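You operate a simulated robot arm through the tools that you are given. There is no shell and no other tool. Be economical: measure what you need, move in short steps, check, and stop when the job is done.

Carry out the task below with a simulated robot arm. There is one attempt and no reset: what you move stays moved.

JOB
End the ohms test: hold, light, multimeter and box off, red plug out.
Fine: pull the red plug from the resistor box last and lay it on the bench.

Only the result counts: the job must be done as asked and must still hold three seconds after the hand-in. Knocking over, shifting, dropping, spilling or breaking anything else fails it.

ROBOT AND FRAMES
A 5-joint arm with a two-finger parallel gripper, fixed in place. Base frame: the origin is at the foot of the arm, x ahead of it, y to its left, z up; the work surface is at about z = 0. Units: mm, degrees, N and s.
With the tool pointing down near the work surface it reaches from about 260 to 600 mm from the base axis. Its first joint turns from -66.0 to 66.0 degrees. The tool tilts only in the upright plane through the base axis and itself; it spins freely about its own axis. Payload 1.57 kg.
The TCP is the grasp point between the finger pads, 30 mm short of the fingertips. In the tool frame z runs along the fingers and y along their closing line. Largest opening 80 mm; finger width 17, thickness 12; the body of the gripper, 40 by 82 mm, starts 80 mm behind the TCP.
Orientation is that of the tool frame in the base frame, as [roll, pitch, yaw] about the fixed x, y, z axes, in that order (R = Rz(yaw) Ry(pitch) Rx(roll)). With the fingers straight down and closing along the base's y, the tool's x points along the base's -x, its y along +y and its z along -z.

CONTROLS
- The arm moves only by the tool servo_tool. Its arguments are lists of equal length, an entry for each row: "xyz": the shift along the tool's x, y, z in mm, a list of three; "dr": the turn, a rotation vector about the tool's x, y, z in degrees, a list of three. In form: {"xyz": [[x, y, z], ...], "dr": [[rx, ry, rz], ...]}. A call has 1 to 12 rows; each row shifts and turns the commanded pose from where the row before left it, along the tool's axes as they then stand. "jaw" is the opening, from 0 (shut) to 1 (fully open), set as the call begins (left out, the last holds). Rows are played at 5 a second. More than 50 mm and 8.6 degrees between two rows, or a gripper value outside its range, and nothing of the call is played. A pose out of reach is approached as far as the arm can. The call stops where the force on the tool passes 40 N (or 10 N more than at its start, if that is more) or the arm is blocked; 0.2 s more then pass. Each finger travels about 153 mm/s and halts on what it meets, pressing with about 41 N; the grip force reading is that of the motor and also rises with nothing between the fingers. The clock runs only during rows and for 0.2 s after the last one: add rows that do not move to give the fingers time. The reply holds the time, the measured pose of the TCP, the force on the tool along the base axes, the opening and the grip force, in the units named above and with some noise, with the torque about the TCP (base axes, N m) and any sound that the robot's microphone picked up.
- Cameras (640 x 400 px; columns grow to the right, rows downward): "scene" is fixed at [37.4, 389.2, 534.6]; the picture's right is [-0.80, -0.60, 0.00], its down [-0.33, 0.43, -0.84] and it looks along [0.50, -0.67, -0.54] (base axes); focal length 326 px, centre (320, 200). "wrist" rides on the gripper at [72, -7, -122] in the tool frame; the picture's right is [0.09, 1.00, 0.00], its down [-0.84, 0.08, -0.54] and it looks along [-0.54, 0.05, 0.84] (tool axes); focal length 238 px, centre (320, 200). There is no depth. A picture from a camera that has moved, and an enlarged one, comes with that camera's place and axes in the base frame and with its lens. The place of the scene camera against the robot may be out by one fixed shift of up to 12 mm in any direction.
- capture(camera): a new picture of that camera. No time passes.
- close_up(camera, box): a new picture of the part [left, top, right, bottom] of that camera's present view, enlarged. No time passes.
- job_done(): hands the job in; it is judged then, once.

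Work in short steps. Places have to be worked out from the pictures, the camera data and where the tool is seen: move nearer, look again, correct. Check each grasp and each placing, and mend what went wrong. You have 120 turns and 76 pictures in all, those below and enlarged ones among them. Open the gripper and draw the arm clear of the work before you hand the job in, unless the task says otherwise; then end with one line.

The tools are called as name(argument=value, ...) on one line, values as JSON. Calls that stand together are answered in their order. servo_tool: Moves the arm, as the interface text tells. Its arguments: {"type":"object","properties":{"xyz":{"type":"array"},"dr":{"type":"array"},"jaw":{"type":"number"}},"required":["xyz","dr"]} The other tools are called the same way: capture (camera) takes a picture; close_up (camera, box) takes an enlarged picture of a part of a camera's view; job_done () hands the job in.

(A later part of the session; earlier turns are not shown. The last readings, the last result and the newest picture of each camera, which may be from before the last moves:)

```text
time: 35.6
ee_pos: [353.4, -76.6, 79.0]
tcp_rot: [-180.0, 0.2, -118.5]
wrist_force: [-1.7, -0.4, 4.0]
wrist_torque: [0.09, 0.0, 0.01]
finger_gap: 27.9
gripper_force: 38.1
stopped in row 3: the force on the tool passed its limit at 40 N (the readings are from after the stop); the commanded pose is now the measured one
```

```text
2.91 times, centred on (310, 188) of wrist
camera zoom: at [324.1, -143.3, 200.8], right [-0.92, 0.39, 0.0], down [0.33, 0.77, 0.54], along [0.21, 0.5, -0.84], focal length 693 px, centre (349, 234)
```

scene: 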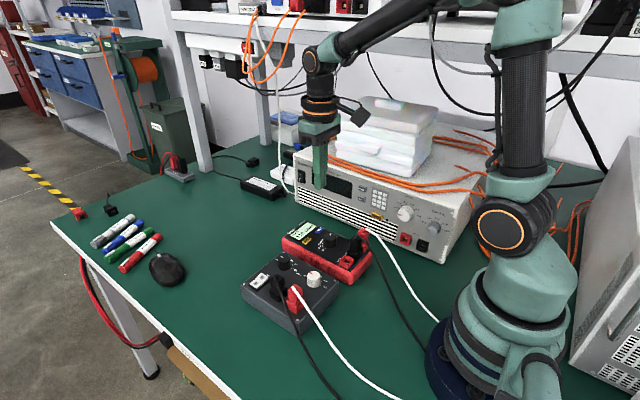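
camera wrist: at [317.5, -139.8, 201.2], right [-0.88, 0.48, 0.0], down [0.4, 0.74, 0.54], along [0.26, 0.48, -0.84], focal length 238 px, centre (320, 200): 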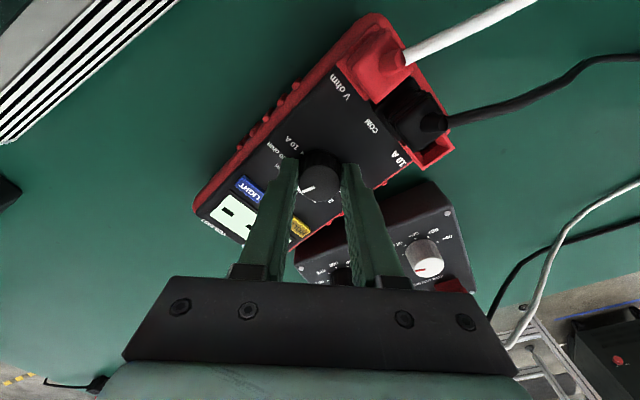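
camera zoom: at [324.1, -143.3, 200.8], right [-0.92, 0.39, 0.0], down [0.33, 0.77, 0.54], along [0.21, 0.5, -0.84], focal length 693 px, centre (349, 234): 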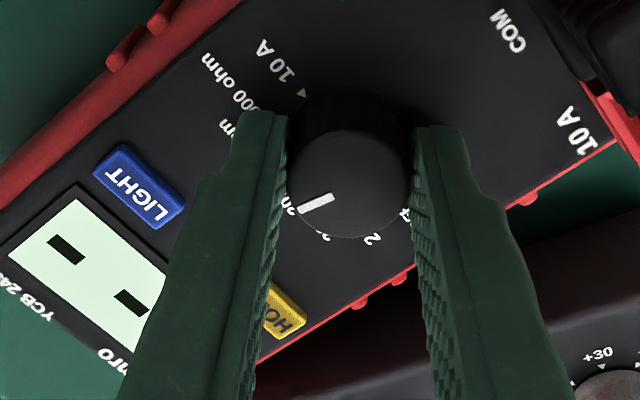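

Too much force; I use a lighter press (0.4 mm) and keep turning.

servo_tool(xyz=[[0, 0, 0.3], [0, 0, 0], [0, 0, 0], [0, 0, 0], [0, 0, 0]], dr=[[0, 0, 0], [0, 0, -6], [0, 0, -6], [0, 0, -6], [0, 0, -6]])

close_up(camera="scene", box=[230, 210, 390, 340])

```text
time: 36.8
ee_pos: [353.1, -76.5, 78.2]
tcp_rot: [-179.8, 0.0, -94.3]
wrist_force: [-2.5, -2.8, 15.2]
wrist_torque: [0.02, 0.0, 0.0]
finger_gap: 27.6
gripper_force: 38.3
```

```text
3.08 times, centred on (310, 275) of scene
camera zoom: at [37.3, 389.3, 534.6], right [-0.8, -0.6, 0.0], down [-0.32, 0.43, -0.84], along [0.5, -0.67, -0.54], focal length 1004 px, centre (351, -31)
```

zoom: 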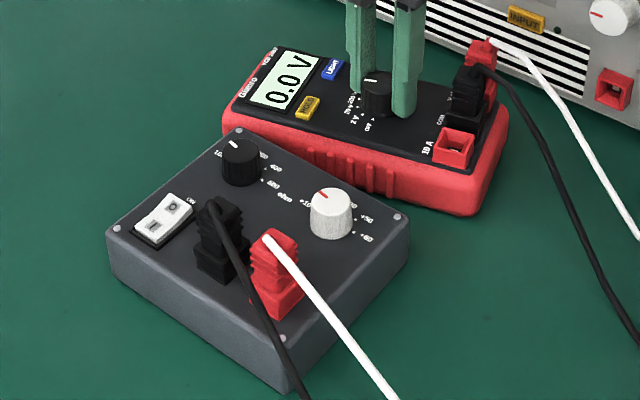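

The press works: the meter stays put and the dial is at 200 V. I continue 60°.

servo_tool(xyz=[[0, 0, 0], [0, 0, 0], [0, 0, 0], [0, 0, 0], [0, 0, 0], [0, 0, 0], [0, 0, 0], [0, 0, 0], [0, 0, 0], [0, 0, 0]], dr=[[0, 0, -6], [0, 0, -6], [0, 0, -6], [0, 0, -6], [0, 0, -6], [0, 0, -6], [0, 0, -6], [0, 0, -6], [0, 0, -6], [0, 0, -6]])

close_up(camera="scene", box=[230, 210, 390, 340])

```text
time: 39.0
ee_pos: [353.8, -75.8, 79.6]
tcp_rot: [-179.8, -0.2, -34.3]
wrist_force: [12.7, 3.4, 7.7]
wrist_torque: [0.15, -0.37, -0.02]
finger_gap: 27.5
gripper_force: 38.1
```

```text
3.08 times, centred on (310, 275) of scene
camera zoom: at [37.3, 389.3, 534.6], right [-0.8, -0.6, 0.0], down [-0.33, 0.43, -0.84], along [0.5, -0.67, -0.54], focal length 1004 px, centre (351, -31)
```

zoom: 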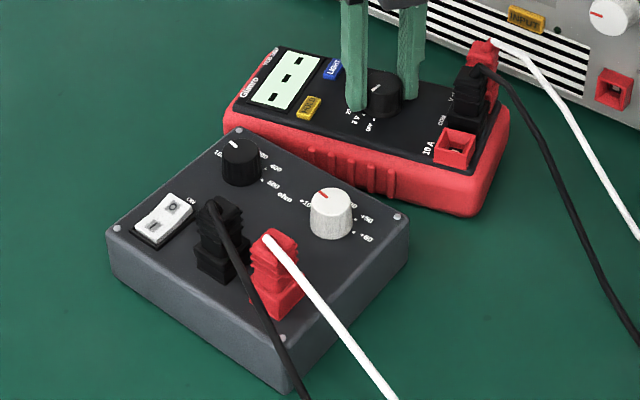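

Checking the dial pointer from the wrist camera.

close_up(camera="wrist", box=[200, 100, 440, 250])

close_up(camera="scene", box=[290, 210, 354, 250])

```text
2.67 times, centred on (320, 175) of wrist
camera zoom: at [416.5, -111.5, 201.0], right [-0.49, -0.87, 0.0], down [-0.74, 0.41, 0.54], along [-0.47, 0.26, -0.84], focal length 636 px, centre (320, 267)
```

zoom: 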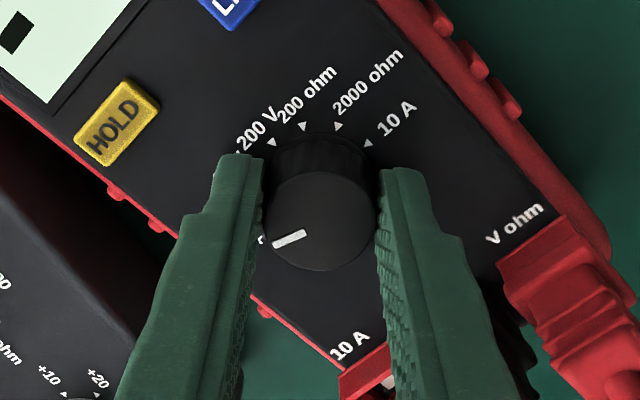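

```text
10.00 times, centred on (322, 230) of scene
camera zoom: at [37.3, 389.3, 534.6], right [-0.8, -0.6, 0.0], down [-0.33, 0.43, -0.84], along [0.5, -0.67, -0.54], focal length 3263 px, centre (300, -100)
```

zoom: 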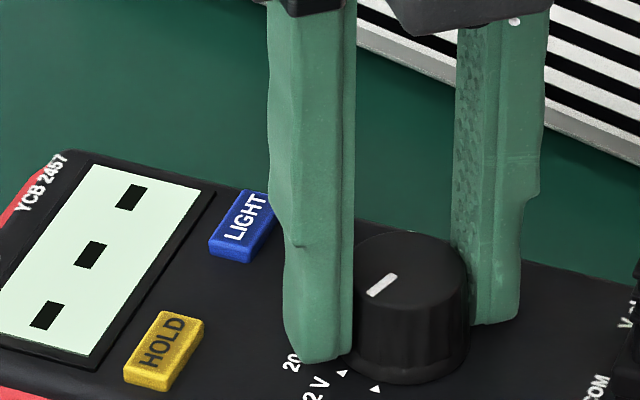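

The pointer is just past 2 V; about 20–25° remain to OFF. I turn on in small rows.

servo_tool(xyz=[[0, 0, 0], [0, 0, 0], [0, 0, 0], [0, 0, 0]], dr=[[0, 0, -5], [0, 0, -5], [0, 0, -5], [0, 0, -5]])

close_up(camera="scene", box=[280, 205, 376, 265])

close_up(camera="wrist", box=[200, 100, 440, 250])

```text
time: 40.0
ee_pos: [356.3, -46.6, 78.6]
tcp_rot: [-180.0, 0.3, -14.9]
wrist_force: [-3.6, -21.3, 15.3]
wrist_torque: [-0.67, 0.43, -0.13]
finger_gap: 28.0
gripper_force: 38.7
out of reach, approached as far as the arm can: row 4
```

```text
6.67 times, centred on (328, 235) of scene
camera zoom: at [37.4, 389.2, 534.6], right [-0.8, -0.6, 0.0], down [-0.32, 0.43, -0.84], along [0.5, -0.67, -0.54], focal length 2175 px, centre (267, -33)
```

zoom: 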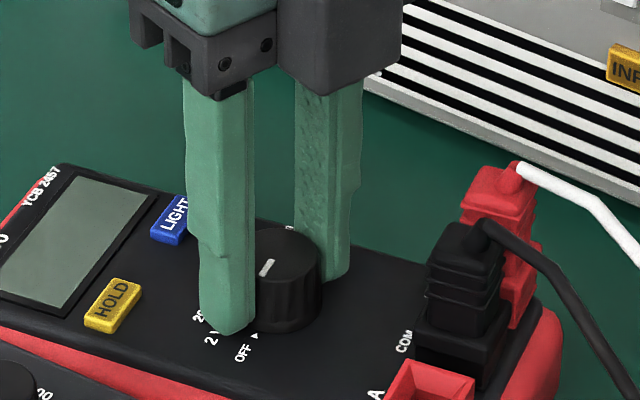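

```text
2.67 times, centred on (320, 175) of wrist
camera zoom: at [428.0, -59.1, 200.3], right [-0.17, -0.99, 0.0], down [-0.83, 0.14, 0.54], along [-0.54, 0.09, -0.84], focal length 636 px, centre (320, 267)
```

zoom: 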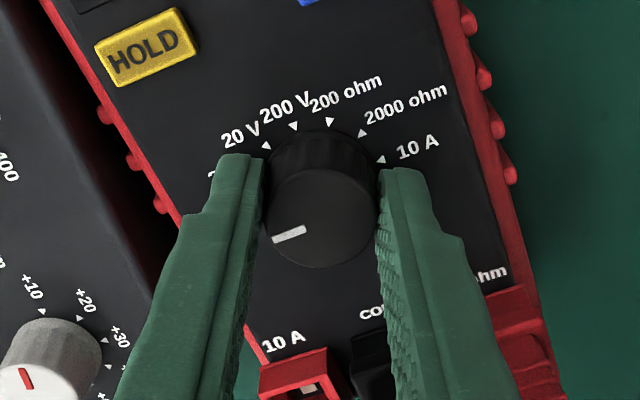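

The meter is off, but the wrist reached its spin limit and the arm swung about 30 mm, taking the meter with it. I look at where it stands before bringing it back.

close_up(camera="scene", box=[230, 190, 390, 320])

```text
3.08 times, centred on (310, 255) of scene
camera zoom: at [37.4, 389.2, 534.6], right [-0.8, -0.6, 0.0], down [-0.32, 0.43, -0.84], along [0.5, -0.67, -0.54], focal length 1004 px, centre (351, 31)
```

zoom: 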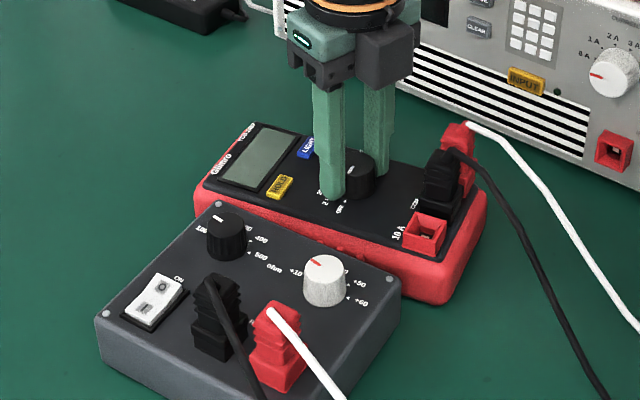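

The meter has pushed the resistor box a little too. First I ease the pressure and drag the meter back 29 mm in -y, with a 6° turn back so the wrist is inside its range.

servo_tool(xyz=[[0, 0, -0.8], [0.8, 4.8, 0], [0.8, 4.8, 0], [0.7, 4.8, 0], [0.7, 4.8, 0], [0.6, 4.8, 0], [0.6, 4.8, 0], [0, 0, 0]], dr=[[0, 0, 0], [0, 0, 1], [0, 0, 1], [0, 0, 1], [0, 0, 1], [0, 0, 1], [0, 0, 1], [0, 0, 0]])

close_up(camera="scene", box=[230, 210, 390, 340])

```text
time: 41.8
ee_pos: [352.8, -74.6, 78.7]
tcp_rot: [179.9, 0.1, -20.4]
wrist_force: [-0.3, 0.2, -0.2]
wrist_torque: [-0.03, 0.01, 0.02]
finger_gap: 27.7
gripper_force: 38.0
```

```text
3.08 times, centred on (310, 275) of scene
camera zoom: at [37.4, 389.2, 534.6], right [-0.8, -0.6, 0.0], down [-0.33, 0.43, -0.84], along [0.5, -0.67, -0.54], focal length 1004 px, centre (351, -31)
```

zoom: 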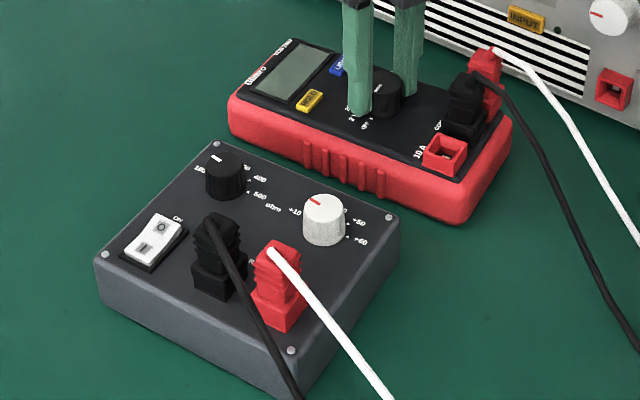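

The meter is off and nearly back, still about 6° turned. I turn it back with the dial in 1° rows, plus a 3 mm correction.

servo_tool(xyz=[[0.4, -0.3, 0], [0.4, -0.3, 0], [0.4, -0.3, 0], [0.4, -0.3, 0], [0.4, -0.3, 0], [0.4, -0.3, 0], [0, 0, 0]], dr=[[0, 0, 1], [0, 0, 1], [0, 0, 1], [0, 0, 1], [0, 0, 1], [0, 0, 1], [0, 0, 0]])

close_up(camera="scene", box=[230, 210, 390, 340])

close_up(camera="wrist", box=[200, 100, 440, 250])

```text
time: 43.4
ee_pos: [355.2, -73.9, 78.5]
tcp_rot: [180.0, 0.1, -26.6]
wrist_force: [-1.2, 0.6, -0.3]
wrist_torque: [0.29, 0.55, -0.03]
finger_gap: 27.8
gripper_force: 38.0
```

```text
3.08 times, centred on (310, 275) of scene
camera zoom: at [37.4, 389.2, 534.6], right [-0.8, -0.6, 0.0], down [-0.33, 0.43, -0.84], along [0.5, -0.67, -0.54], focal length 1004 px, centre (351, -31)
```

zoom: 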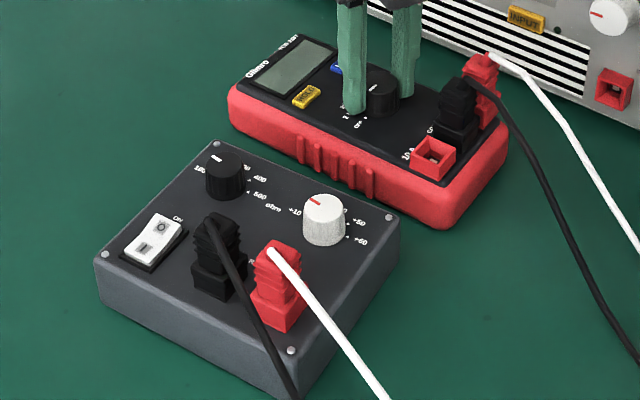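

```text
2.67 times, centred on (320, 175) of wrist
camera zoom: at [422.7, -100.6, 200.7], right [-0.36, -0.93, 0.0], down [-0.78, 0.3, 0.54], along [-0.51, 0.2, -0.84], focal length 636 px, centre (320, 267)
```

zoom: 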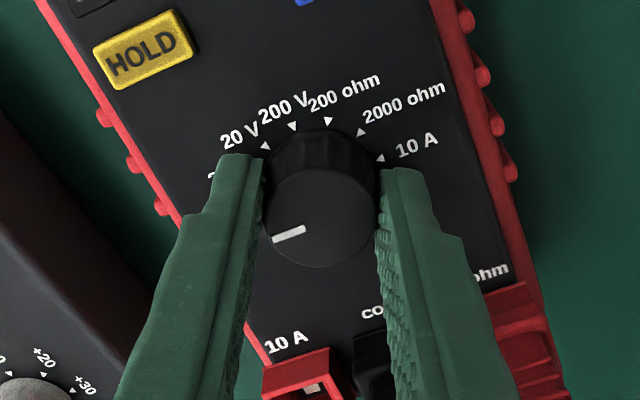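

The meter is within ~2 mm and ~2° of its original pose, with the dial on OFF. One last small correction, then I open and rise.

servo_tool(xyz=[[0, 0.6, 0], [0, 0.7, 0], [0, 0, 0]], dr=[[0, 0, 0.9], [0, 0, 0.9], [0, 0, 0]])

servo_tool(xyz=[[0, 0, 0], [0, 0, 0], [0, 0, -15], [0, 0, -25], [0, 0, -30], [0, 0, -30], [0, 0, 0]], dr=[[0, 0, 0], [0, 0, 0], [0, 0, 0], [0, 0, 0], [0, 0, 0], [0, 0, 0], [0, 0, 0]], jaw=0.6)

close_up(camera="scene", box=[230, 210, 390, 340])

```text
time: 44.2
ee_pos: [354.9, -75.1, 78.1]
tcp_rot: [-179.9, 0.0, -28.3]
wrist_force: [0.6, 0.3, -0.5]
wrist_torque: [0.02, 0.05, 0.0]
finger_gap: 27.7
gripper_force: 38.0
```

```text
time: 45.8
ee_pos: [356.0, -76.6, 180.8]
tcp_rot: [179.9, -0.2, -28.2]
wrist_force: [0.3, -0.5, 0.2]
wrist_torque: [-0.04, -0.04, -0.02]
finger_gap: 48.0
gripper_force: 0.0
```

```text
3.08 times, centred on (310, 275) of scene
camera zoom: at [37.4, 389.2, 534.6], right [-0.8, -0.6, 0.0], down [-0.33, 0.43, -0.84], along [0.5, -0.67, -0.54], focal length 1004 px, centre (351, -31)
```

zoom: 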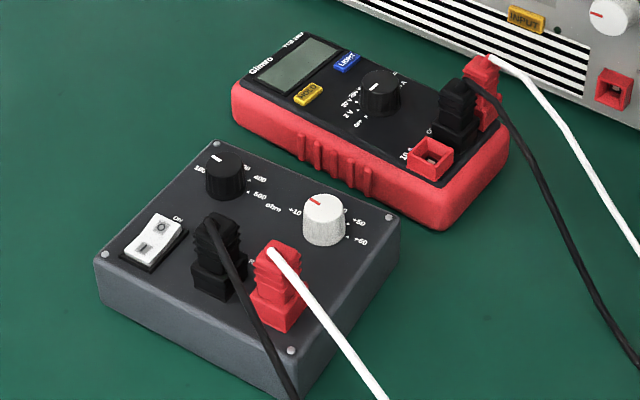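

Meter restored and off. Now I rise and spin the tool back to its starting orientation, so I can look at the box.

servo_tool(xyz=[[0, 0, -10], [0, 0, -10], [0, 0, -10], [0, 0, -10], [0, 0, 0], [0, 0, 0], [0, 0, 0], [0, 0, 0], [0, 0, 0], [0, 0, 0], [0, 0, 0], [0, 0, 0]], dr=[[0, 0, 8.4], [0, 0, 8.4], [0, 0, 8.4], [0, 0, 8.4], [0, 0, 8.4], [0, 0, 8.4], [0, 0, 8.4], [0, 0, 8.4], [0, 0, 8.4], [0, 0, 8.4], [0, 0, 8.4], [0, 0, 8.4]], jaw=0)

servo_tool(xyz=[[0, 0, 0], [0, 0, 0], [0, 0, 0], [0, 0, 0], [0, 0, 0], [0, 0, 0], [0, 0, 0]], dr=[[0, 0, 8.4], [0, 0, 8.4], [0, 0, 8.4], [0, 0, 8.4], [0, 0, 8.4], [0, 0, 8.4], [0, 0, 0]])

```text
time: 48.4
ee_pos: [355.1, -74.6, 219.2]
tcp_rot: [-179.9, 0.1, -129.2]
wrist_force: [0.1, 0.5, 0.2]
wrist_torque: [-0.01, -0.01, -0.01]
finger_gap: 0.0
gripper_force: 21.7
```

```text
time: 50.0
ee_pos: [355.1, -75.1, 219.4]
tcp_rot: [179.9, 0.0, -179.6]
wrist_force: [-0.4, -0.7, 0.3]
wrist_torque: [0.01, 0.02, 0.01]
finger_gap: 0.0
gripper_force: 20.9
```

Now over to the box side.

servo_tool(xyz=[[5, 30, 0], [5, 30, 0], [5, 30, 0], [5, 30, 0], [5, 30, 0], [0, 15, 0], [0, 0, 0]], dr=[[0, 0, 0], [0, 0, 0], [0, 0, 0], [0, 0, 0], [0, 0, 0], [0, 0, 0], [0, 0, 0]])

capture(camera="wrist")

close_up(camera="wrist", box=[170, 0, 410, 200])

```text
time: 51.6
ee_pos: [329.2, 91.5, 217.1]
tcp_rot: [-180.0, -0.1, -179.5]
wrist_force: [-0.7, -0.4, -0.6]
wrist_torque: [-0.01, -0.04, 0.0]
finger_gap: 0.0
gripper_force: 20.9
```

```text
22 pictures are left
camera wrist: at [257.4, 82.9, 339.4], right [-0.1, 0.99, 0.0], down [0.84, 0.09, 0.54], along [0.54, 0.06, -0.84], focal length 238 px, centre (320, 200)
```

wrist: 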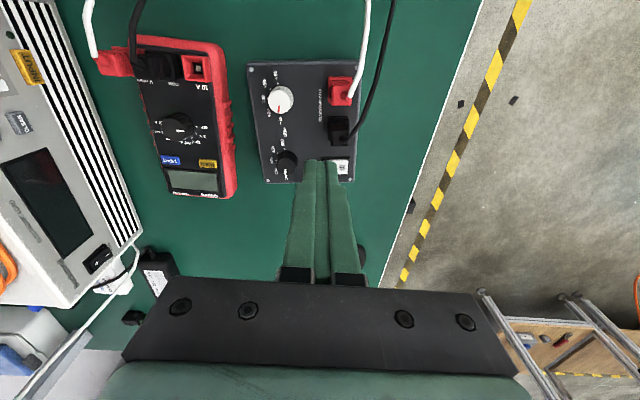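

```text
2.00 times, centred on (290, 100) of wrist
camera zoom: at [257.4, 82.9, 339.4], right [-0.1, 0.99, 0.0], down [0.84, 0.09, 0.54], along [0.54, 0.06, -0.84], focal length 477 px, centre (380, 400)
```

zoom: 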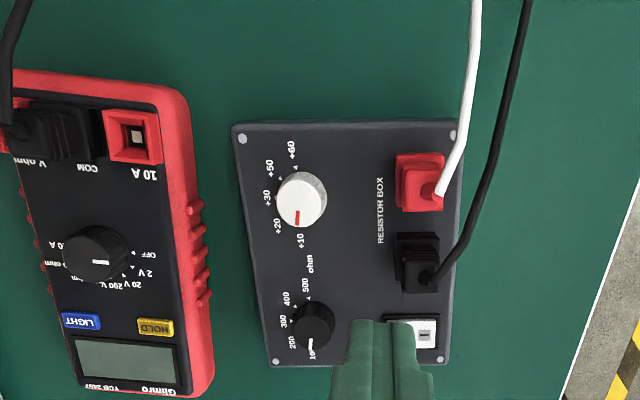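

The rocker's "I" end is at about (388,126), so the raised "O" end should be near (390,111). I move above it.

servo_tool(xyz=[[-20, 5, 10], [-20, 5, 25], [-21, 5.5, 25], [0, 0, 25], [0, 0, 15], [0, 0, 0]], dr=[[0, 0, 0], [0, 0, 0], [0, 0, 0], [0, 0, 0], [0, 0, 0], [0, 0, 0]])

close_up(camera="wrist", box=[220, 60, 420, 185])

close_up(camera="scene", box=[230, 210, 390, 340])

```text
time: 53.0
ee_pos: [391.8, 104.3, 118.6]
tcp_rot: [180.0, 0.0, -179.5]
wrist_force: [-0.8, -0.5, -1.3]
wrist_torque: [-0.01, -0.02, 0.0]
finger_gap: 0.1
gripper_force: 21.3
```

```text
3.20 times, centred on (320, 122) of wrist
camera zoom: at [318.8, 97.1, 241.0], right [-0.1, 0.99, 0.0], down [0.84, 0.09, 0.54], along [0.54, 0.06, -0.84], focal length 763 px, centre (320, 448)
```

zoom: 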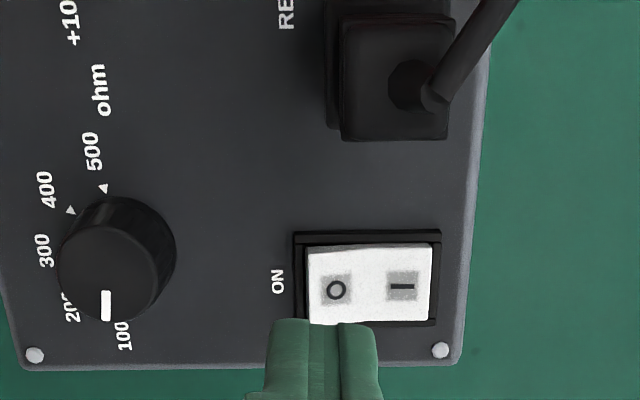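

```text
3.08 times, centred on (310, 275) of scene
camera zoom: at [37.4, 389.2, 534.6], right [-0.8, -0.6, 0.0], down [-0.33, 0.43, -0.84], along [0.5, -0.67, -0.54], focal length 1004 px, centre (351, -31)
```

zoom: 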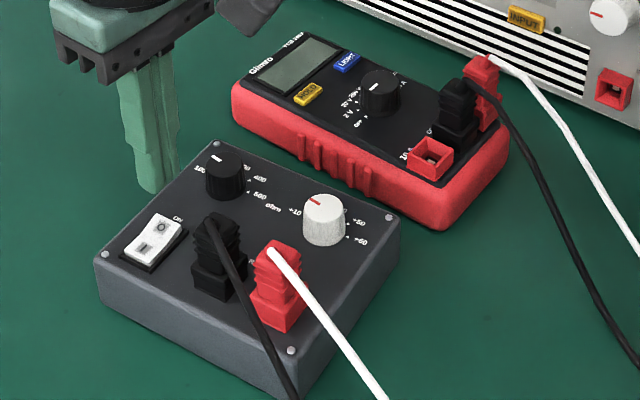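

I check which end of the rocker stands up.

close_up(camera="scene", box=[252, 270, 292, 300])

```text
13.33 times, centred on (272, 285) of scene
camera zoom: at [37.4, 389.2, 534.6], right [-0.8, -0.6, 0.0], down [-0.33, 0.43, -0.84], along [0.5, -0.67, -0.54], focal length 4350 px, centre (960, -933)
```

zoom: 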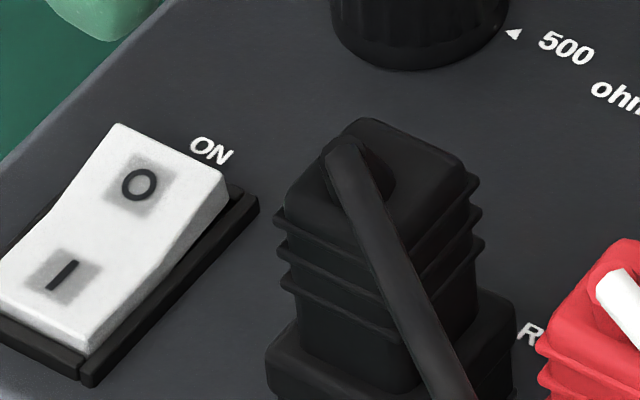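

The O end is raised; I press it at about (389,107), stepping down.

servo_tool(xyz=[[2, 2, 10], [0, 0, 8], [0, 0, 2], [0, 0, 2], [0, 0, 2], [0, 0, 2], [0, 0, 1.5], [0, 0, 1.5], [0, 0, 1.5], [0, 0, 1.5], [0, 0, 1], [0, 0, 1]], dr=[[0, 0, 0], [0, 0, 0], [0, 0, 0], [0, 0, 0], [0, 0, 0], [0, 0, 0], [0, 0, 0], [0, 0, 0], [0, 0, 0], [0, 0, 0], [0, 0, 0], [0, 0, 0]])

```text
time: 55.6
ee_pos: [388.0, 107.7, 85.9]
tcp_rot: [180.0, 0.1, -179.4]
wrist_force: [0.4, 0.6, 0.9]
wrist_torque: [0.04, 0.01, -0.02]
finger_gap: 0.0
gripper_force: 21.4
```

Not in contact yet (tip at z≈56); I continue down.

servo_tool(xyz=[[0, 0, 1], [0, 0, 1], [0, 0, 1], [0, 0, 1], [0, 0, 1], [0, 0, 1], [0, 0, 1], [0, 0, 1], [0, 0, 1], [0, 0, 1]], dr=[[0, 0, 0], [0, 0, 0], [0, 0, 0], [0, 0, 0], [0, 0, 0], [0, 0, 0], [0, 0, 0], [0, 0, 0], [0, 0, 0], [0, 0, 0]])

close_up(camera="scene", box=[230, 240, 310, 300])

```text
time: 56.6
ee_pos: [387.5, 107.2, 84.3]
tcp_rot: [180.0, 0.0, -179.5]
wrist_force: [-4.0, -2.8, 11.6]
wrist_torque: [0.02, 0.15, 0.04]
finger_gap: 0.0
gripper_force: 21.6
stopped in row 5: the force on the tool passed its limit at 45 N (the readings are from after the stop); the commanded pose is now the measured one
```

```text
6.67 times, centred on (270, 270) of scene
camera zoom: at [37.4, 389.2, 534.7], right [-0.8, -0.6, 0.0], down [-0.33, 0.43, -0.84], along [0.5, -0.67, -0.54], focal length 2175 px, centre (653, -267)
```

zoom: 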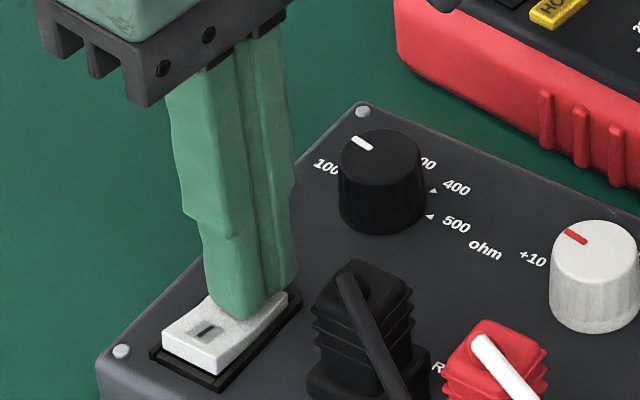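

The I end seems to have come up, but no click was heard and the finger may reach past the pivot. I lift, shift 5 mm towards the O end's edge and press again.

servo_tool(xyz=[[0, 0, -6], [0, -5, 0], [0, 0, 3], [0, 0, 2], [0, 0, 1], [0, 0, 1], [0, 0, 1], [0, 0, 1], [0, 0, 1], [0, 0, 1], [0, 0, 1], [0, 0, 1]], dr=[[0, 0, 0], [0, 0, 0], [0, 0, 0], [0, 0, 0], [0, 0, 0], [0, 0, 0], [0, 0, 0], [0, 0, 0], [0, 0, 0], [0, 0, 0], [0, 0, 0], [0, 0, 0]])

servo_tool(xyz=[[0, 0, -10], [0, 0, -20], [-10, 0, -20], [0, 0, 0]], dr=[[0, 0, 0], [0, 0, 0], [0, 0, 0], [0, 0, 0]])

close_up(camera="scene", box=[252, 270, 292, 300])

```text
time: 58.3
ee_pos: [388.5, 101.6, 83.0]
tcp_rot: [-179.9, 0.0, -179.5]
wrist_force: [-3.1, -0.9, 11.1]
wrist_torque: [0.04, 0.18, 0.05]
finger_gap: 0.0
gripper_force: 21.6
stopped in row 8: the force on the tool passed its limit at 43 N (the readings are from after the stop); the commanded pose is now the measured one
```

```text
time: 59.3
ee_pos: [398.2, 102.0, 133.4]
tcp_rot: [-180.0, 0.1, -179.4]
wrist_force: [-0.1, 0.7, 0.2]
wrist_torque: [0.01, 0.03, 0.01]
finger_gap: 0.1
gripper_force: 21.4
```

```text
13.33 times, centred on (272, 285) of scene
camera zoom: at [37.4, 389.2, 534.6], right [-0.8, -0.6, 0.0], down [-0.33, 0.43, -0.84], along [0.5, -0.67, -0.54], focal length 4350 px, centre (960, -933)
```

zoom: 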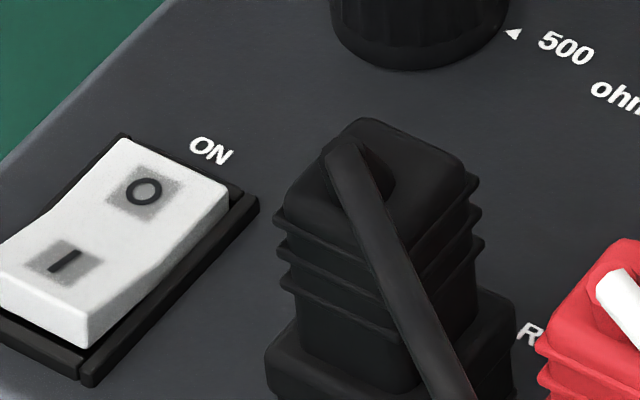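

The rocker is flipped to O. Next I put the box back: it stands turned ~7.5° with its far end ~20 mm too far in +y. I will push its +y side flush with two spread fingers. First I go out to y≈178 and spin the tool 90°.

servo_tool(xyz=[[5, 25, 0], [7, 25, 0], [7, 26, 0], [7, 0, 0]], dr=[[0, 0, 0], [0, 0, 0], [0, 0, 0], [0, 0, 0]])

servo_tool(xyz=[[0, 0, 0], [0, 0, 0], [0, 0, 0], [0, 0, 0], [0, 0, 0], [0, 0, 0], [0, 0, 0], [0, 0, 0], [0, 0, 0], [0, 0, 0], [0, 0, 0], [0, 0, 0]], dr=[[0, 0, 8.2], [0, 0, 8.2], [0, 0, 8.2], [0, 0, 8.2], [0, 0, 8.2], [0, 0, 8.2], [0, 0, 8.2], [0, 0, 8.2], [0, 0, 8.2], [0, 0, 8.2], [0, 0, 8.5], [0, 0, 0]], jaw=0.75)

capture(camera="scene")

```text
time: 60.3
ee_pos: [369.0, 177.8, 133.8]
tcp_rot: [-179.9, 0.2, -179.4]
wrist_force: [-0.1, 0.3, -0.2]
wrist_torque: [0.02, 0.0, 0.0]
finger_gap: 0.1
gripper_force: 21.1
```

```text
time: 62.9
ee_pos: [372.5, 177.3, 132.3]
tcp_rot: [180.0, 0.0, 89.8]
wrist_force: [-0.2, -0.2, 0.2]
wrist_torque: [0.0, -0.02, -0.05]
finger_gap: 59.8
gripper_force: 0.0
```

```text
15 pictures are left
```

scene: 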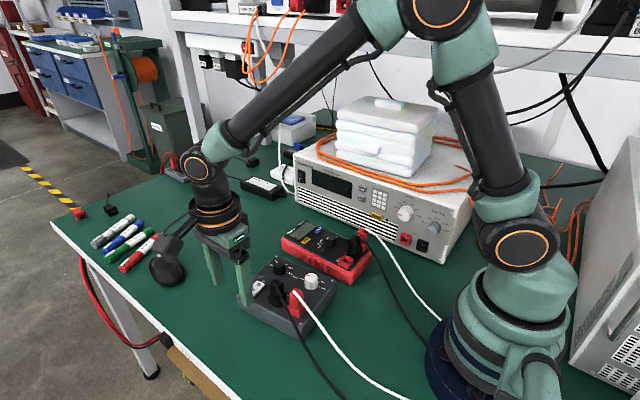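

Clear of everything. I descend to TCP z≈50 and push in -y in small rows.

servo_tool(xyz=[[0, 0, 20], [0, 0, 25], [0, 0, 25], [0, 0, 12], [0, 0, 0]], dr=[[0, 0, 0], [0, 0, 0], [0, 0, 0], [0, 0, 0], [0, 0, 0]])

servo_tool(xyz=[[-6, 0, 0], [-5, 0, 0], [-4, 0, 0], [-3, 0, 0], [-3, 0, 0], [-2, 0, 0], [-2, 0, 0], [-2, 0, 0], [-2, 0, 0], [-2, 0, 0]], dr=[[0, 0, 0], [0, 0, 0], [0, 0, 0], [0, 0, 0], [0, 0, 0], [0, 0, 0], [0, 0, 0], [0, 0, 0], [0, 0, 0], [0, 0, 0]])

close_up(camera="scene", box=[230, 210, 390, 340])

```text
time: 64.1
ee_pos: [370.1, 179.6, 52.2]
tcp_rot: [179.9, -0.1, 90.2]
wrist_force: [0.0, 0.0, -0.5]
wrist_torque: [-0.03, -0.03, 0.0]
finger_gap: 60.0
gripper_force: 0.1
```

```text
time: 66.3
ee_pos: [371.6, 147.3, 50.3]
tcp_rot: [179.9, 0.0, 90.1]
wrist_force: [0.2, 3.8, 1.4]
wrist_torque: [0.06, -0.03, 0.13]
finger_gap: 60.0
gripper_force: 0.5
```

```text
3.08 times, centred on (310, 275) of scene
camera zoom: at [37.4, 389.2, 534.6], right [-0.8, -0.6, 0.0], down [-0.33, 0.43, -0.84], along [0.5, -0.67, -0.54], focal length 1004 px, centre (351, -31)
```

zoom: 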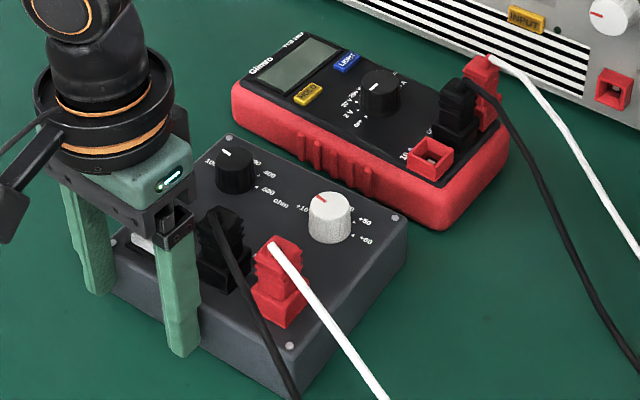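

Good progress: the far end still needs about 10 mm. I push 8 mm more.

servo_tool(xyz=[[-2, 0, 0], [-2, 0, 0], [-2, 0, 0], [-2, 0, 0], [0, 0, 0]], dr=[[0, 0, 0], [0, 0, 0], [0, 0, 0], [0, 0, 0], [0, 0, 0]])

close_up(camera="scene", box=[230, 210, 390, 340])

```text
time: 67.5
ee_pos: [372.3, 139.3, 51.2]
tcp_rot: [179.9, 0.0, 90.2]
wrist_force: [1.0, 5.1, 0.2]
wrist_torque: [0.09, -0.01, 0.17]
finger_gap: 60.5
gripper_force: 0.5
```

```text
3.08 times, centred on (310, 275) of scene
camera zoom: at [37.4, 389.2, 534.6], right [-0.8, -0.6, 0.0], down [-0.33, 0.43, -0.84], along [0.5, -0.67, -0.54], focal length 1004 px, centre (351, -31)
```

zoom: 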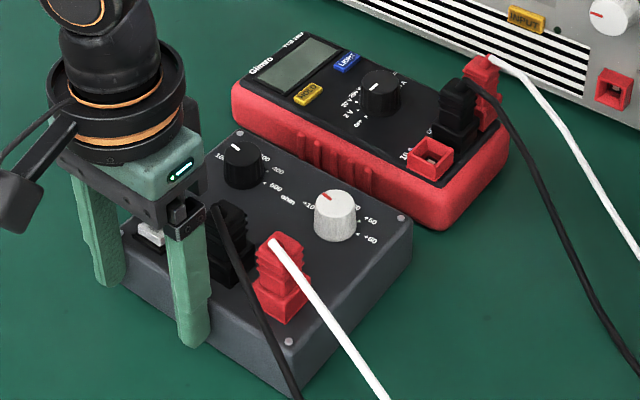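

Within 2–3 mm now. A last 2 mm push, then I back off and rise.

servo_tool(xyz=[[-1, 0, 0], [-1, 0, 0], [0, 0, 0], [10, 0, 0], [15, 0, 0], [10, 0, 0], [0, 0, -25], [0, 0, -30], [0, 0, -30], [0, 0, -30], [0, 0, -20], [0, 0, 0]], dr=[[0, 0, 0], [0, 0, 0], [0, 0, 0], [0, 0, 0], [0, 0, 0], [0, 0, 0], [0, 0, 0], [0, 0, 0], [0, 0, 0], [0, 0, 0], [0, 0, 0], [0, 0, 0]])

servo_tool(xyz=[[0, 0, 0], [0, 0, 0], [0, 0, 0], [0, 0, 0], [0, 0, 0], [0, 0, 0], [0, 0, 0], [0, 0, 0], [0, 0, 0], [0, 0, 0], [0, 0, 0], [0, 0, 0]], dr=[[0, 0, -8.2], [0, 0, -8.2], [0, 0, -8.2], [0, 0, -8.2], [0, 0, -8.2], [0, 0, -8.2], [0, 0, -8.2], [0, 0, -8.2], [0, 0, -8.2], [0, 0, -8.2], [0, 0, -8.2], [0, 0, 0]])

```text
time: 70.1
ee_pos: [371.9, 171.2, 185.1]
tcp_rot: [180.0, -0.1, 90.1]
wrist_force: [1.0, -0.1, -1.0]
wrist_torque: [0.03, 0.01, -0.02]
finger_gap: 60.0
gripper_force: 0.0
```

```text
time: 72.7
ee_pos: [372.8, 172.0, 184.9]
tcp_rot: [-180.0, 0.1, -179.7]
wrist_force: [1.0, -0.5, -0.7]
wrist_torque: [-0.02, 0.04, 0.01]
finger_gap: 60.0
gripper_force: 0.1
```

Now I move above the red plug (≈(298,107)) for a look.

servo_tool(xyz=[[25, -20, 0], [25, -22, 0], [23, -22, 10], [0, 0, 0]], dr=[[0, 0, 0], [0, 0, 0], [0, 0, 0], [0, 0, 0]], jaw=0.6)

close_up(camera="wrist", box=[200, 40, 440, 190])

close_up(camera="scene", box=[230, 210, 390, 340])

```text
time: 73.7
ee_pos: [299.4, 107.0, 175.9]
tcp_rot: [-180.0, 0.1, -179.6]
wrist_force: [1.0, 0.5, 0.4]
wrist_torque: [-0.03, -0.02, 0.01]
finger_gap: 48.3
gripper_force: 0.1
```

```text
2.67 times, centred on (320, 115) of wrist
camera zoom: at [226.8, 100.8, 297.7], right [-0.1, 1.0, 0.0], down [0.84, 0.08, 0.54], along [0.54, 0.05, -0.84], focal length 636 px, centre (320, 427)
```

zoom: 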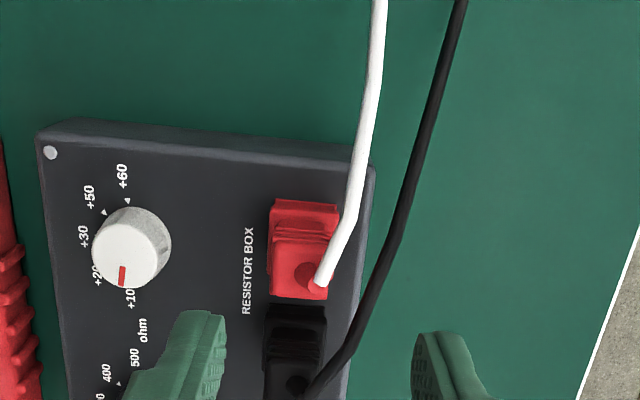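

```text
3.08 times, centred on (310, 275) of scene
camera zoom: at [37.4, 389.2, 534.6], right [-0.8, -0.6, 0.0], down [-0.33, 0.43, -0.84], along [0.5, -0.67, -0.54], focal length 1004 px, centre (351, -31)
```

zoom: 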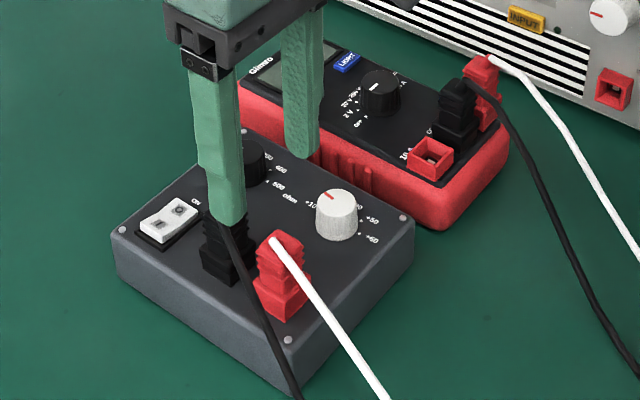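

Box is back to within ~3 mm and the rocker shows O pressed. The plug top is about (293,101,100), so I lower to just above it for a check.

servo_tool(xyz=[[1, -3, 12], [1, -3, 12], [0, 0, 8], [0, 0, 0]], dr=[[0, 0, 0], [0, 0, 0], [0, 0, 0], [0, 0, 0]])

close_up(camera="wrist", box=[200, 60, 440, 210])

close_up(camera="scene", box=[250, 240, 346, 320])

```text
time: 74.7
ee_pos: [297.4, 102.0, 143.9]
tcp_rot: [180.0, 0.2, -179.8]
wrist_force: [0.0, -0.6, -0.2]
wrist_torque: [0.03, -0.02, -0.01]
finger_gap: 48.3
gripper_force: 0.1
```

```text
2.67 times, centred on (320, 135) of wrist
camera zoom: at [225.7, 93.9, 265.9], right [-0.1, 1.0, 0.0], down [0.84, 0.08, 0.54], along [0.54, 0.05, -0.84], focal length 636 px, centre (320, 373)
```

zoom: 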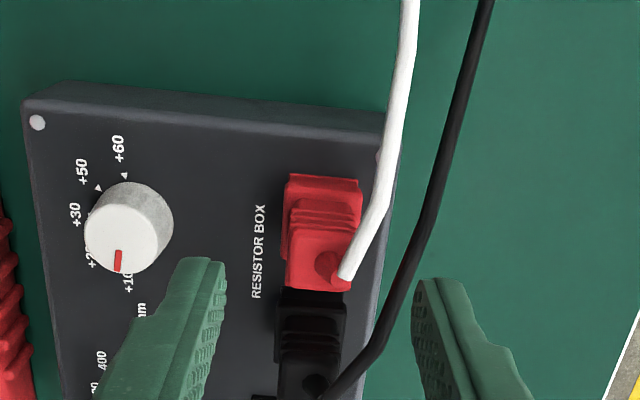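

```text
5.00 times, centred on (298, 280) of scene
camera zoom: at [37.4, 389.2, 534.6], right [-0.8, -0.6, 0.0], down [-0.33, 0.43, -0.84], along [0.5, -0.67, -0.54], focal length 1631 px, centre (430, -200)
```

zoom: 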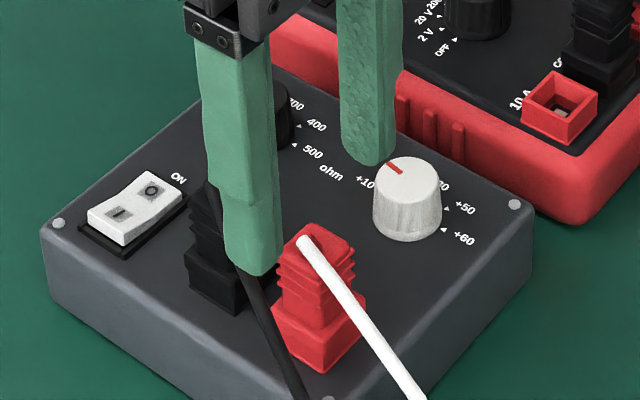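

The black cable runs close to the +y finger, so I will grip the plug along x instead (finger between the two plugs). I rise, spin 90° and narrow the jaw to ~29 mm.

servo_tool(xyz=[[0, 0, -15], [0, 0, 0], [0, 0, 0], [0, 0, 0], [0, 0, 0], [0, 0, 0], [0, 0, 0], [0, 0, 0], [0, 0, 0], [0, 0, 0], [0, 0, 0], [0, 0, 0]], dr=[[0, 0, 0], [0, 0, 8.4], [0, 0, 8.4], [0, 0, 8.4], [0, 0, 8.4], [0, 0, 8.4], [0, 0, 8.4], [0, 0, 8.4], [0, 0, 8.4], [0, 0, 8.4], [0, 0, 8.4], [0, 0, 6]], jaw=0.36)

servo_tool(xyz=[[-3, -3, 5], [0, 0, 5], [0, 0, 0]], dr=[[0, 0, 0], [0, 0, 0], [0, 0, 0]])

close_up(camera="wrist", box=[200, 80, 440, 230])

```text
time: 77.3
ee_pos: [296.2, 102.3, 157.7]
tcp_rot: [179.9, 0.1, 90.1]
wrist_force: [0.6, 0.7, 0.5]
wrist_torque: [0.01, -0.01, 0.04]
finger_gap: 28.7
gripper_force: 0.0
```

```text
time: 78.1
ee_pos: [293.3, 99.0, 148.3]
tcp_rot: [-180.0, 0.0, 90.3]
wrist_force: [-1.0, -1.2, -0.3]
wrist_torque: [-0.01, 0.01, 0.0]
finger_gap: 28.5
gripper_force: 0.1
```

```text
2.67 times, centred on (320, 155) of wrist
camera zoom: at [286.9, 170.3, 270.1], right [1.0, 0.1, 0.0], down [0.08, -0.84, 0.54], along [0.05, -0.54, -0.84], focal length 636 px, centre (320, 320)
```

zoom: 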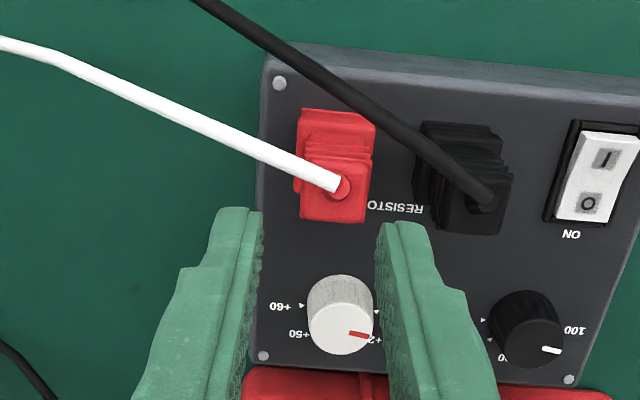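

The red plug is 4 mm further +x and has ~19 mm free towards the black plug. I correct, narrow the jaw to 26 mm and lower so the tips reach z≈70.

servo_tool(xyz=[[0, 4.2, 0], [0, 0, 10], [0, 0, 8], [0, 0, 6], [0, 0, 6], [0, 0, 5], [0, 0, 5], [0, 0, 4], [0, 0, 4], [0, 0, 0]], dr=[[0, 0, 0], [0, 0, 0], [0, 0, 0], [0, 0, 0], [0, 0, 0], [0, 0, 0], [0, 0, 0], [0, 0, 0], [0, 0, 0], [0, 0, 0]], jaw=0.325)

close_up(camera="scene", box=[250, 240, 346, 320])

```text
time: 80.3
ee_pos: [298.0, 97.0, 100.6]
tcp_rot: [179.9, 0.0, 90.4]
wrist_force: [-0.2, -0.2, -0.7]
wrist_torque: [0.01, 0.04, -0.03]
finger_gap: 26.1
gripper_force: 0.0
```

```text
5.00 times, centred on (298, 280) of scene
camera zoom: at [37.4, 389.2, 534.6], right [-0.8, -0.6, 0.0], down [-0.33, 0.43, -0.84], along [0.5, -0.67, -0.54], focal length 1631 px, centre (430, -200)
```

zoom: 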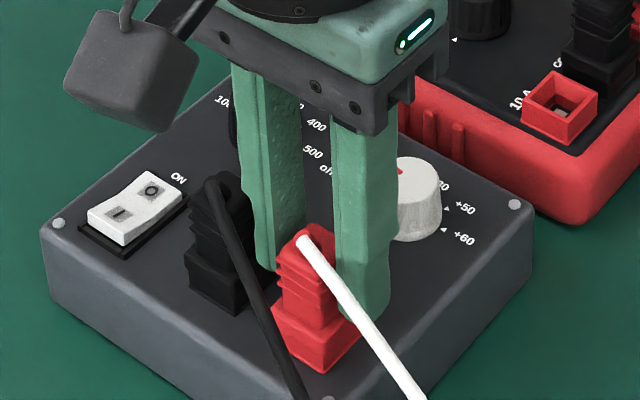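

Fingers straddle the red plug cleanly with no contact. I shift 2 mm +y and close.

servo_tool(xyz=[[2, 0, 0], [0, 0, 0], [0, 0, 0]], dr=[[0, 0, 0], [0, 0, 0], [0, 0, 0]], jaw=0.1)

servo_tool(xyz=[[0, 0, -1], [0, 0, -1], [0, 0, -1], [0, 0, -2], [0, 0, -2], [0, 0, -2], [0, 0, -3], [0, 0, 0]], dr=[[0, 0, 0], [0, 0, 0], [0, 0, 0], [0, 0, 0], [0, 0, 0], [0, 0, 0], [0, 0, 0], [0, 0, 0]])

close_up(camera="scene", box=[230, 210, 390, 340])

```text
time: 81.1
ee_pos: [297.6, 99.5, 100.4]
tcp_rot: [179.8, 0.0, 90.3]
wrist_force: [-0.4, -11.7, 13.3]
wrist_torque: [-0.28, 0.08, -0.18]
finger_gap: 17.6
gripper_force: 32.2
```

```text
time: 82.9
ee_pos: [298.0, 99.6, 112.2]
tcp_rot: [179.9, 0.0, 90.3]
wrist_force: [-0.3, 0.7, 0.4]
wrist_torque: [0.01, 0.03, -0.03]
finger_gap: 17.6
gripper_force: 32.5
```

```text
3.08 times, centred on (310, 275) of scene
camera zoom: at [37.4, 389.2, 534.6], right [-0.8, -0.6, 0.0], down [-0.33, 0.43, -0.84], along [0.5, -0.67, -0.54], focal length 1004 px, centre (351, -31)
```

zoom: 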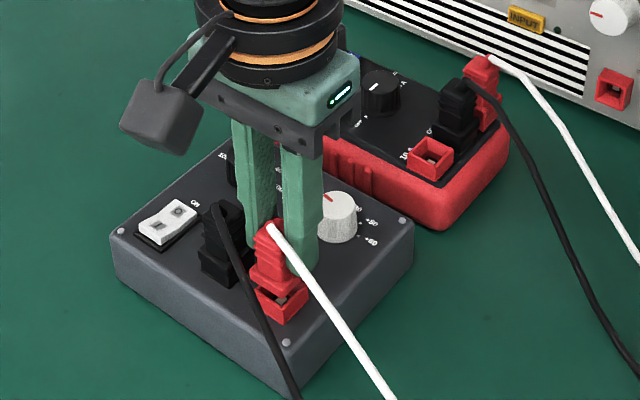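

The plug is out (its socket stayed, box did not move). I lift it higher and carry it to the free bench beside the box.

servo_tool(xyz=[[0, 0, -10], [0, 0, -15], [0, 0, -20], [0, 0, -20], [15, 0, 0], [18, 0, 0], [18, 8, 0], [19.5, 12, 0], [0, 12, 0], [0, 0, 0]], dr=[[0, 0, 0], [0, 0, 0], [0, 0, 0], [0, 0, 0], [0, 0, 0], [0, 0, 0], [0, 0, 0], [0, 0, 0], [0, 0, 0], [0, 0, 0]])

capture(camera="scene")

```text
time: 85.1
ee_pos: [329.6, 170.3, 177.4]
tcp_rot: [179.9, 0.0, 90.3]
wrist_force: [-0.9, 0.5, -0.2]
wrist_torque: [0.0, -0.02, 0.01]
finger_gap: 17.5
gripper_force: 32.6
```

```text
5 pictures are left
```

scene: 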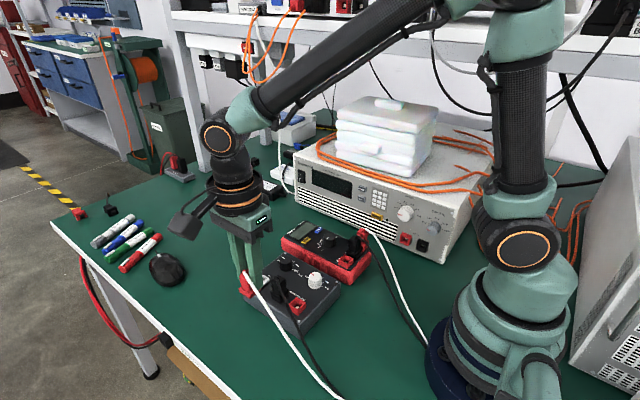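

Plug held. I tilt the tool 45° outward so the plug will lie down toward the base, cable end first.

servo_tool(xyz=[[0, 0, 0], [0, 0, 0], [0, 0, 0], [0, 0, 0], [0, 0, 0], [0, 0, 0], [0, 0, 0]], dr=[[-6.67, 3.44, 0], [-6.67, 3.44, 0], [-6.67, 3.44, 0], [-6.67, 3.44, 0], [-6.67, 3.44, 0], [-6.67, 3.44, 0], [0, 0, 0]])

close_up(camera="scene", box=[150, 180, 350, 320])

```text
time: 86.7
ee_pos: [354.3, 182.5, 182.5]
tcp_rot: [138.3, -18.8, 97.5]
wrist_force: [0.1, -0.2, -0.1]
wrist_torque: [0.01, 0.01, 0.01]
finger_gap: 17.6
gripper_force: 31.9
out of reach, approached as far as the arm can: row 5, 6
```

```text
2.86 times, centred on (250, 250) of scene
camera zoom: at [37.4, 389.2, 534.6], right [-0.8, -0.6, 0.0], down [-0.33, 0.43, -0.84], along [0.5, -0.67, -0.54], focal length 932 px, centre (520, 57)
```

zoom: 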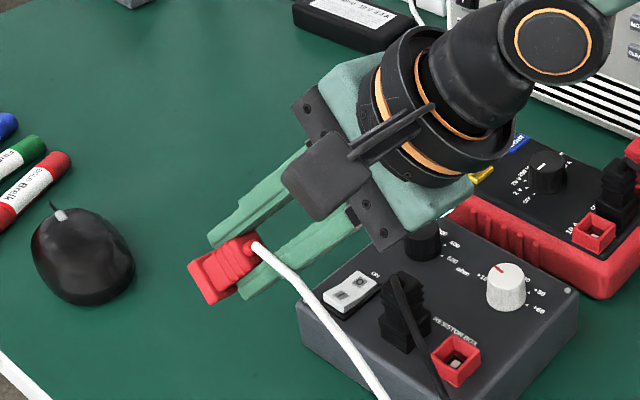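

45° is out of reach here; I go back to about 30° at the planned spot.

servo_tool(xyz=[[0, 0, 0], [0, 0, 0], [0, 0, 0]], dr=[[6.67, -3.44, 0], [6.67, -3.44, 0], [0, 0, 0]])

```text
time: 87.5
ee_pos: [354.7, 181.9, 183.8]
tcp_rot: [152.7, -13.1, 93.5]
wrist_force: [1.0, 0.3, -0.6]
wrist_torque: [0.0, -0.02, 0.03]
finger_gap: 17.8
gripper_force: 32.6
```

Now tilted 30° at (355,182). I lower straight down 100 mm.

servo_tool(xyz=[[-4.53, -8.93, 17.31], [-4.53, -8.93, 17.31], [-4.53, -8.93, 17.31], [-4.53, -8.93, 17.31], [-4.53, -8.93, 17.31], [0, 0, 0]], dr=[[0, 0, 0], [0, 0, 0], [0, 0, 0], [0, 0, 0], [0, 0, 0], [0, 0, 0]])

close_up(camera="scene", box=[150, 200, 350, 340])

```text
time: 88.9
ee_pos: [354.9, 183.8, 84.5]
tcp_rot: [152.6, -13.2, 93.5]
wrist_force: [0.3, -0.2, 0.6]
wrist_torque: [0.01, 0.01, -0.01]
finger_gap: 17.5
gripper_force: 32.9
```

```text
2.86 times, centred on (250, 270) of scene
camera zoom: at [37.4, 389.2, 534.6], right [-0.8, -0.6, 0.0], down [-0.33, 0.43, -0.84], along [0.5, -0.67, -0.54], focal length 932 px, centre (520, 0)
```

zoom: 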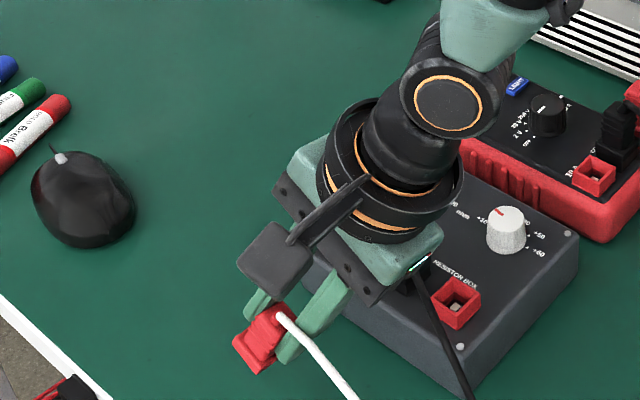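

Clear on all sides. I lower in 3 mm rows until the plug touches.

servo_tool(xyz=[[-0.68, -1.34, 2.6], [-0.68, -1.34, 2.6], [-0.68, -1.34, 2.6], [-0.68, -1.34, 2.6], [-0.68, -1.34, 2.6], [-0.68, -1.34, 2.6], [0, 0, 0]], dr=[[0, 0, 0], [0, 0, 0], [0, 0, 0], [0, 0, 0], [0, 0, 0], [0, 0, 0], [0, 0, 0]])

```text
time: 90.5
ee_pos: [353.8, 183.8, 65.6]
tcp_rot: [152.8, -13.1, 93.5]
wrist_force: [-1.0, -1.0, 0.5]
wrist_torque: [0.0, -0.02, 0.0]
finger_gap: 17.5
gripper_force: 32.5
```

servo_tool(xyz=[[-0.45, -0.89, 1.73], [-0.45, -0.89, 1.73], [-0.45, -0.89, 1.73], [-0.45, -0.89, 1.73], [-0.34, -0.67, 1.3], [-0.34, -0.67, 1.3], [0, 0, 0]], dr=[[0, 0, 0], [0, 0, 0], [0, 0, 0], [0, 0, 0], [0, 0, 0], [0, 0, 0], [0, 0, 0]])

```text
time: 92.1
ee_pos: [355.1, 185.2, 54.7]
tcp_rot: [152.7, -13.3, 93.5]
wrist_force: [-0.1, -0.3, -0.2]
wrist_torque: [-0.01, 0.0, -0.03]
finger_gap: 17.8
gripper_force: 32.6
```

No contact yet at TCP z≈55; I continue in 1.5 mm rows.

servo_tool(xyz=[[-0.34, -0.67, 1.3], [-0.34, -0.67, 1.3], [-0.34, -0.67, 1.3], [-0.34, -0.67, 1.3], [-0.34, -0.67, 1.3], [-0.34, -0.67, 1.3], [0, 0, 0]], dr=[[0, 0, 0], [0, 0, 0], [0, 0, 0], [0, 0, 0], [0, 0, 0], [0, 0, 0], [0, 0, 0]])

```text
time: 93.7
ee_pos: [354.4, 185.7, 45.0]
tcp_rot: [152.6, -13.3, 93.6]
wrist_force: [-0.8, -0.8, 8.7]
wrist_torque: [0.01, -0.12, -0.02]
finger_gap: 17.5
gripper_force: 33.2
```

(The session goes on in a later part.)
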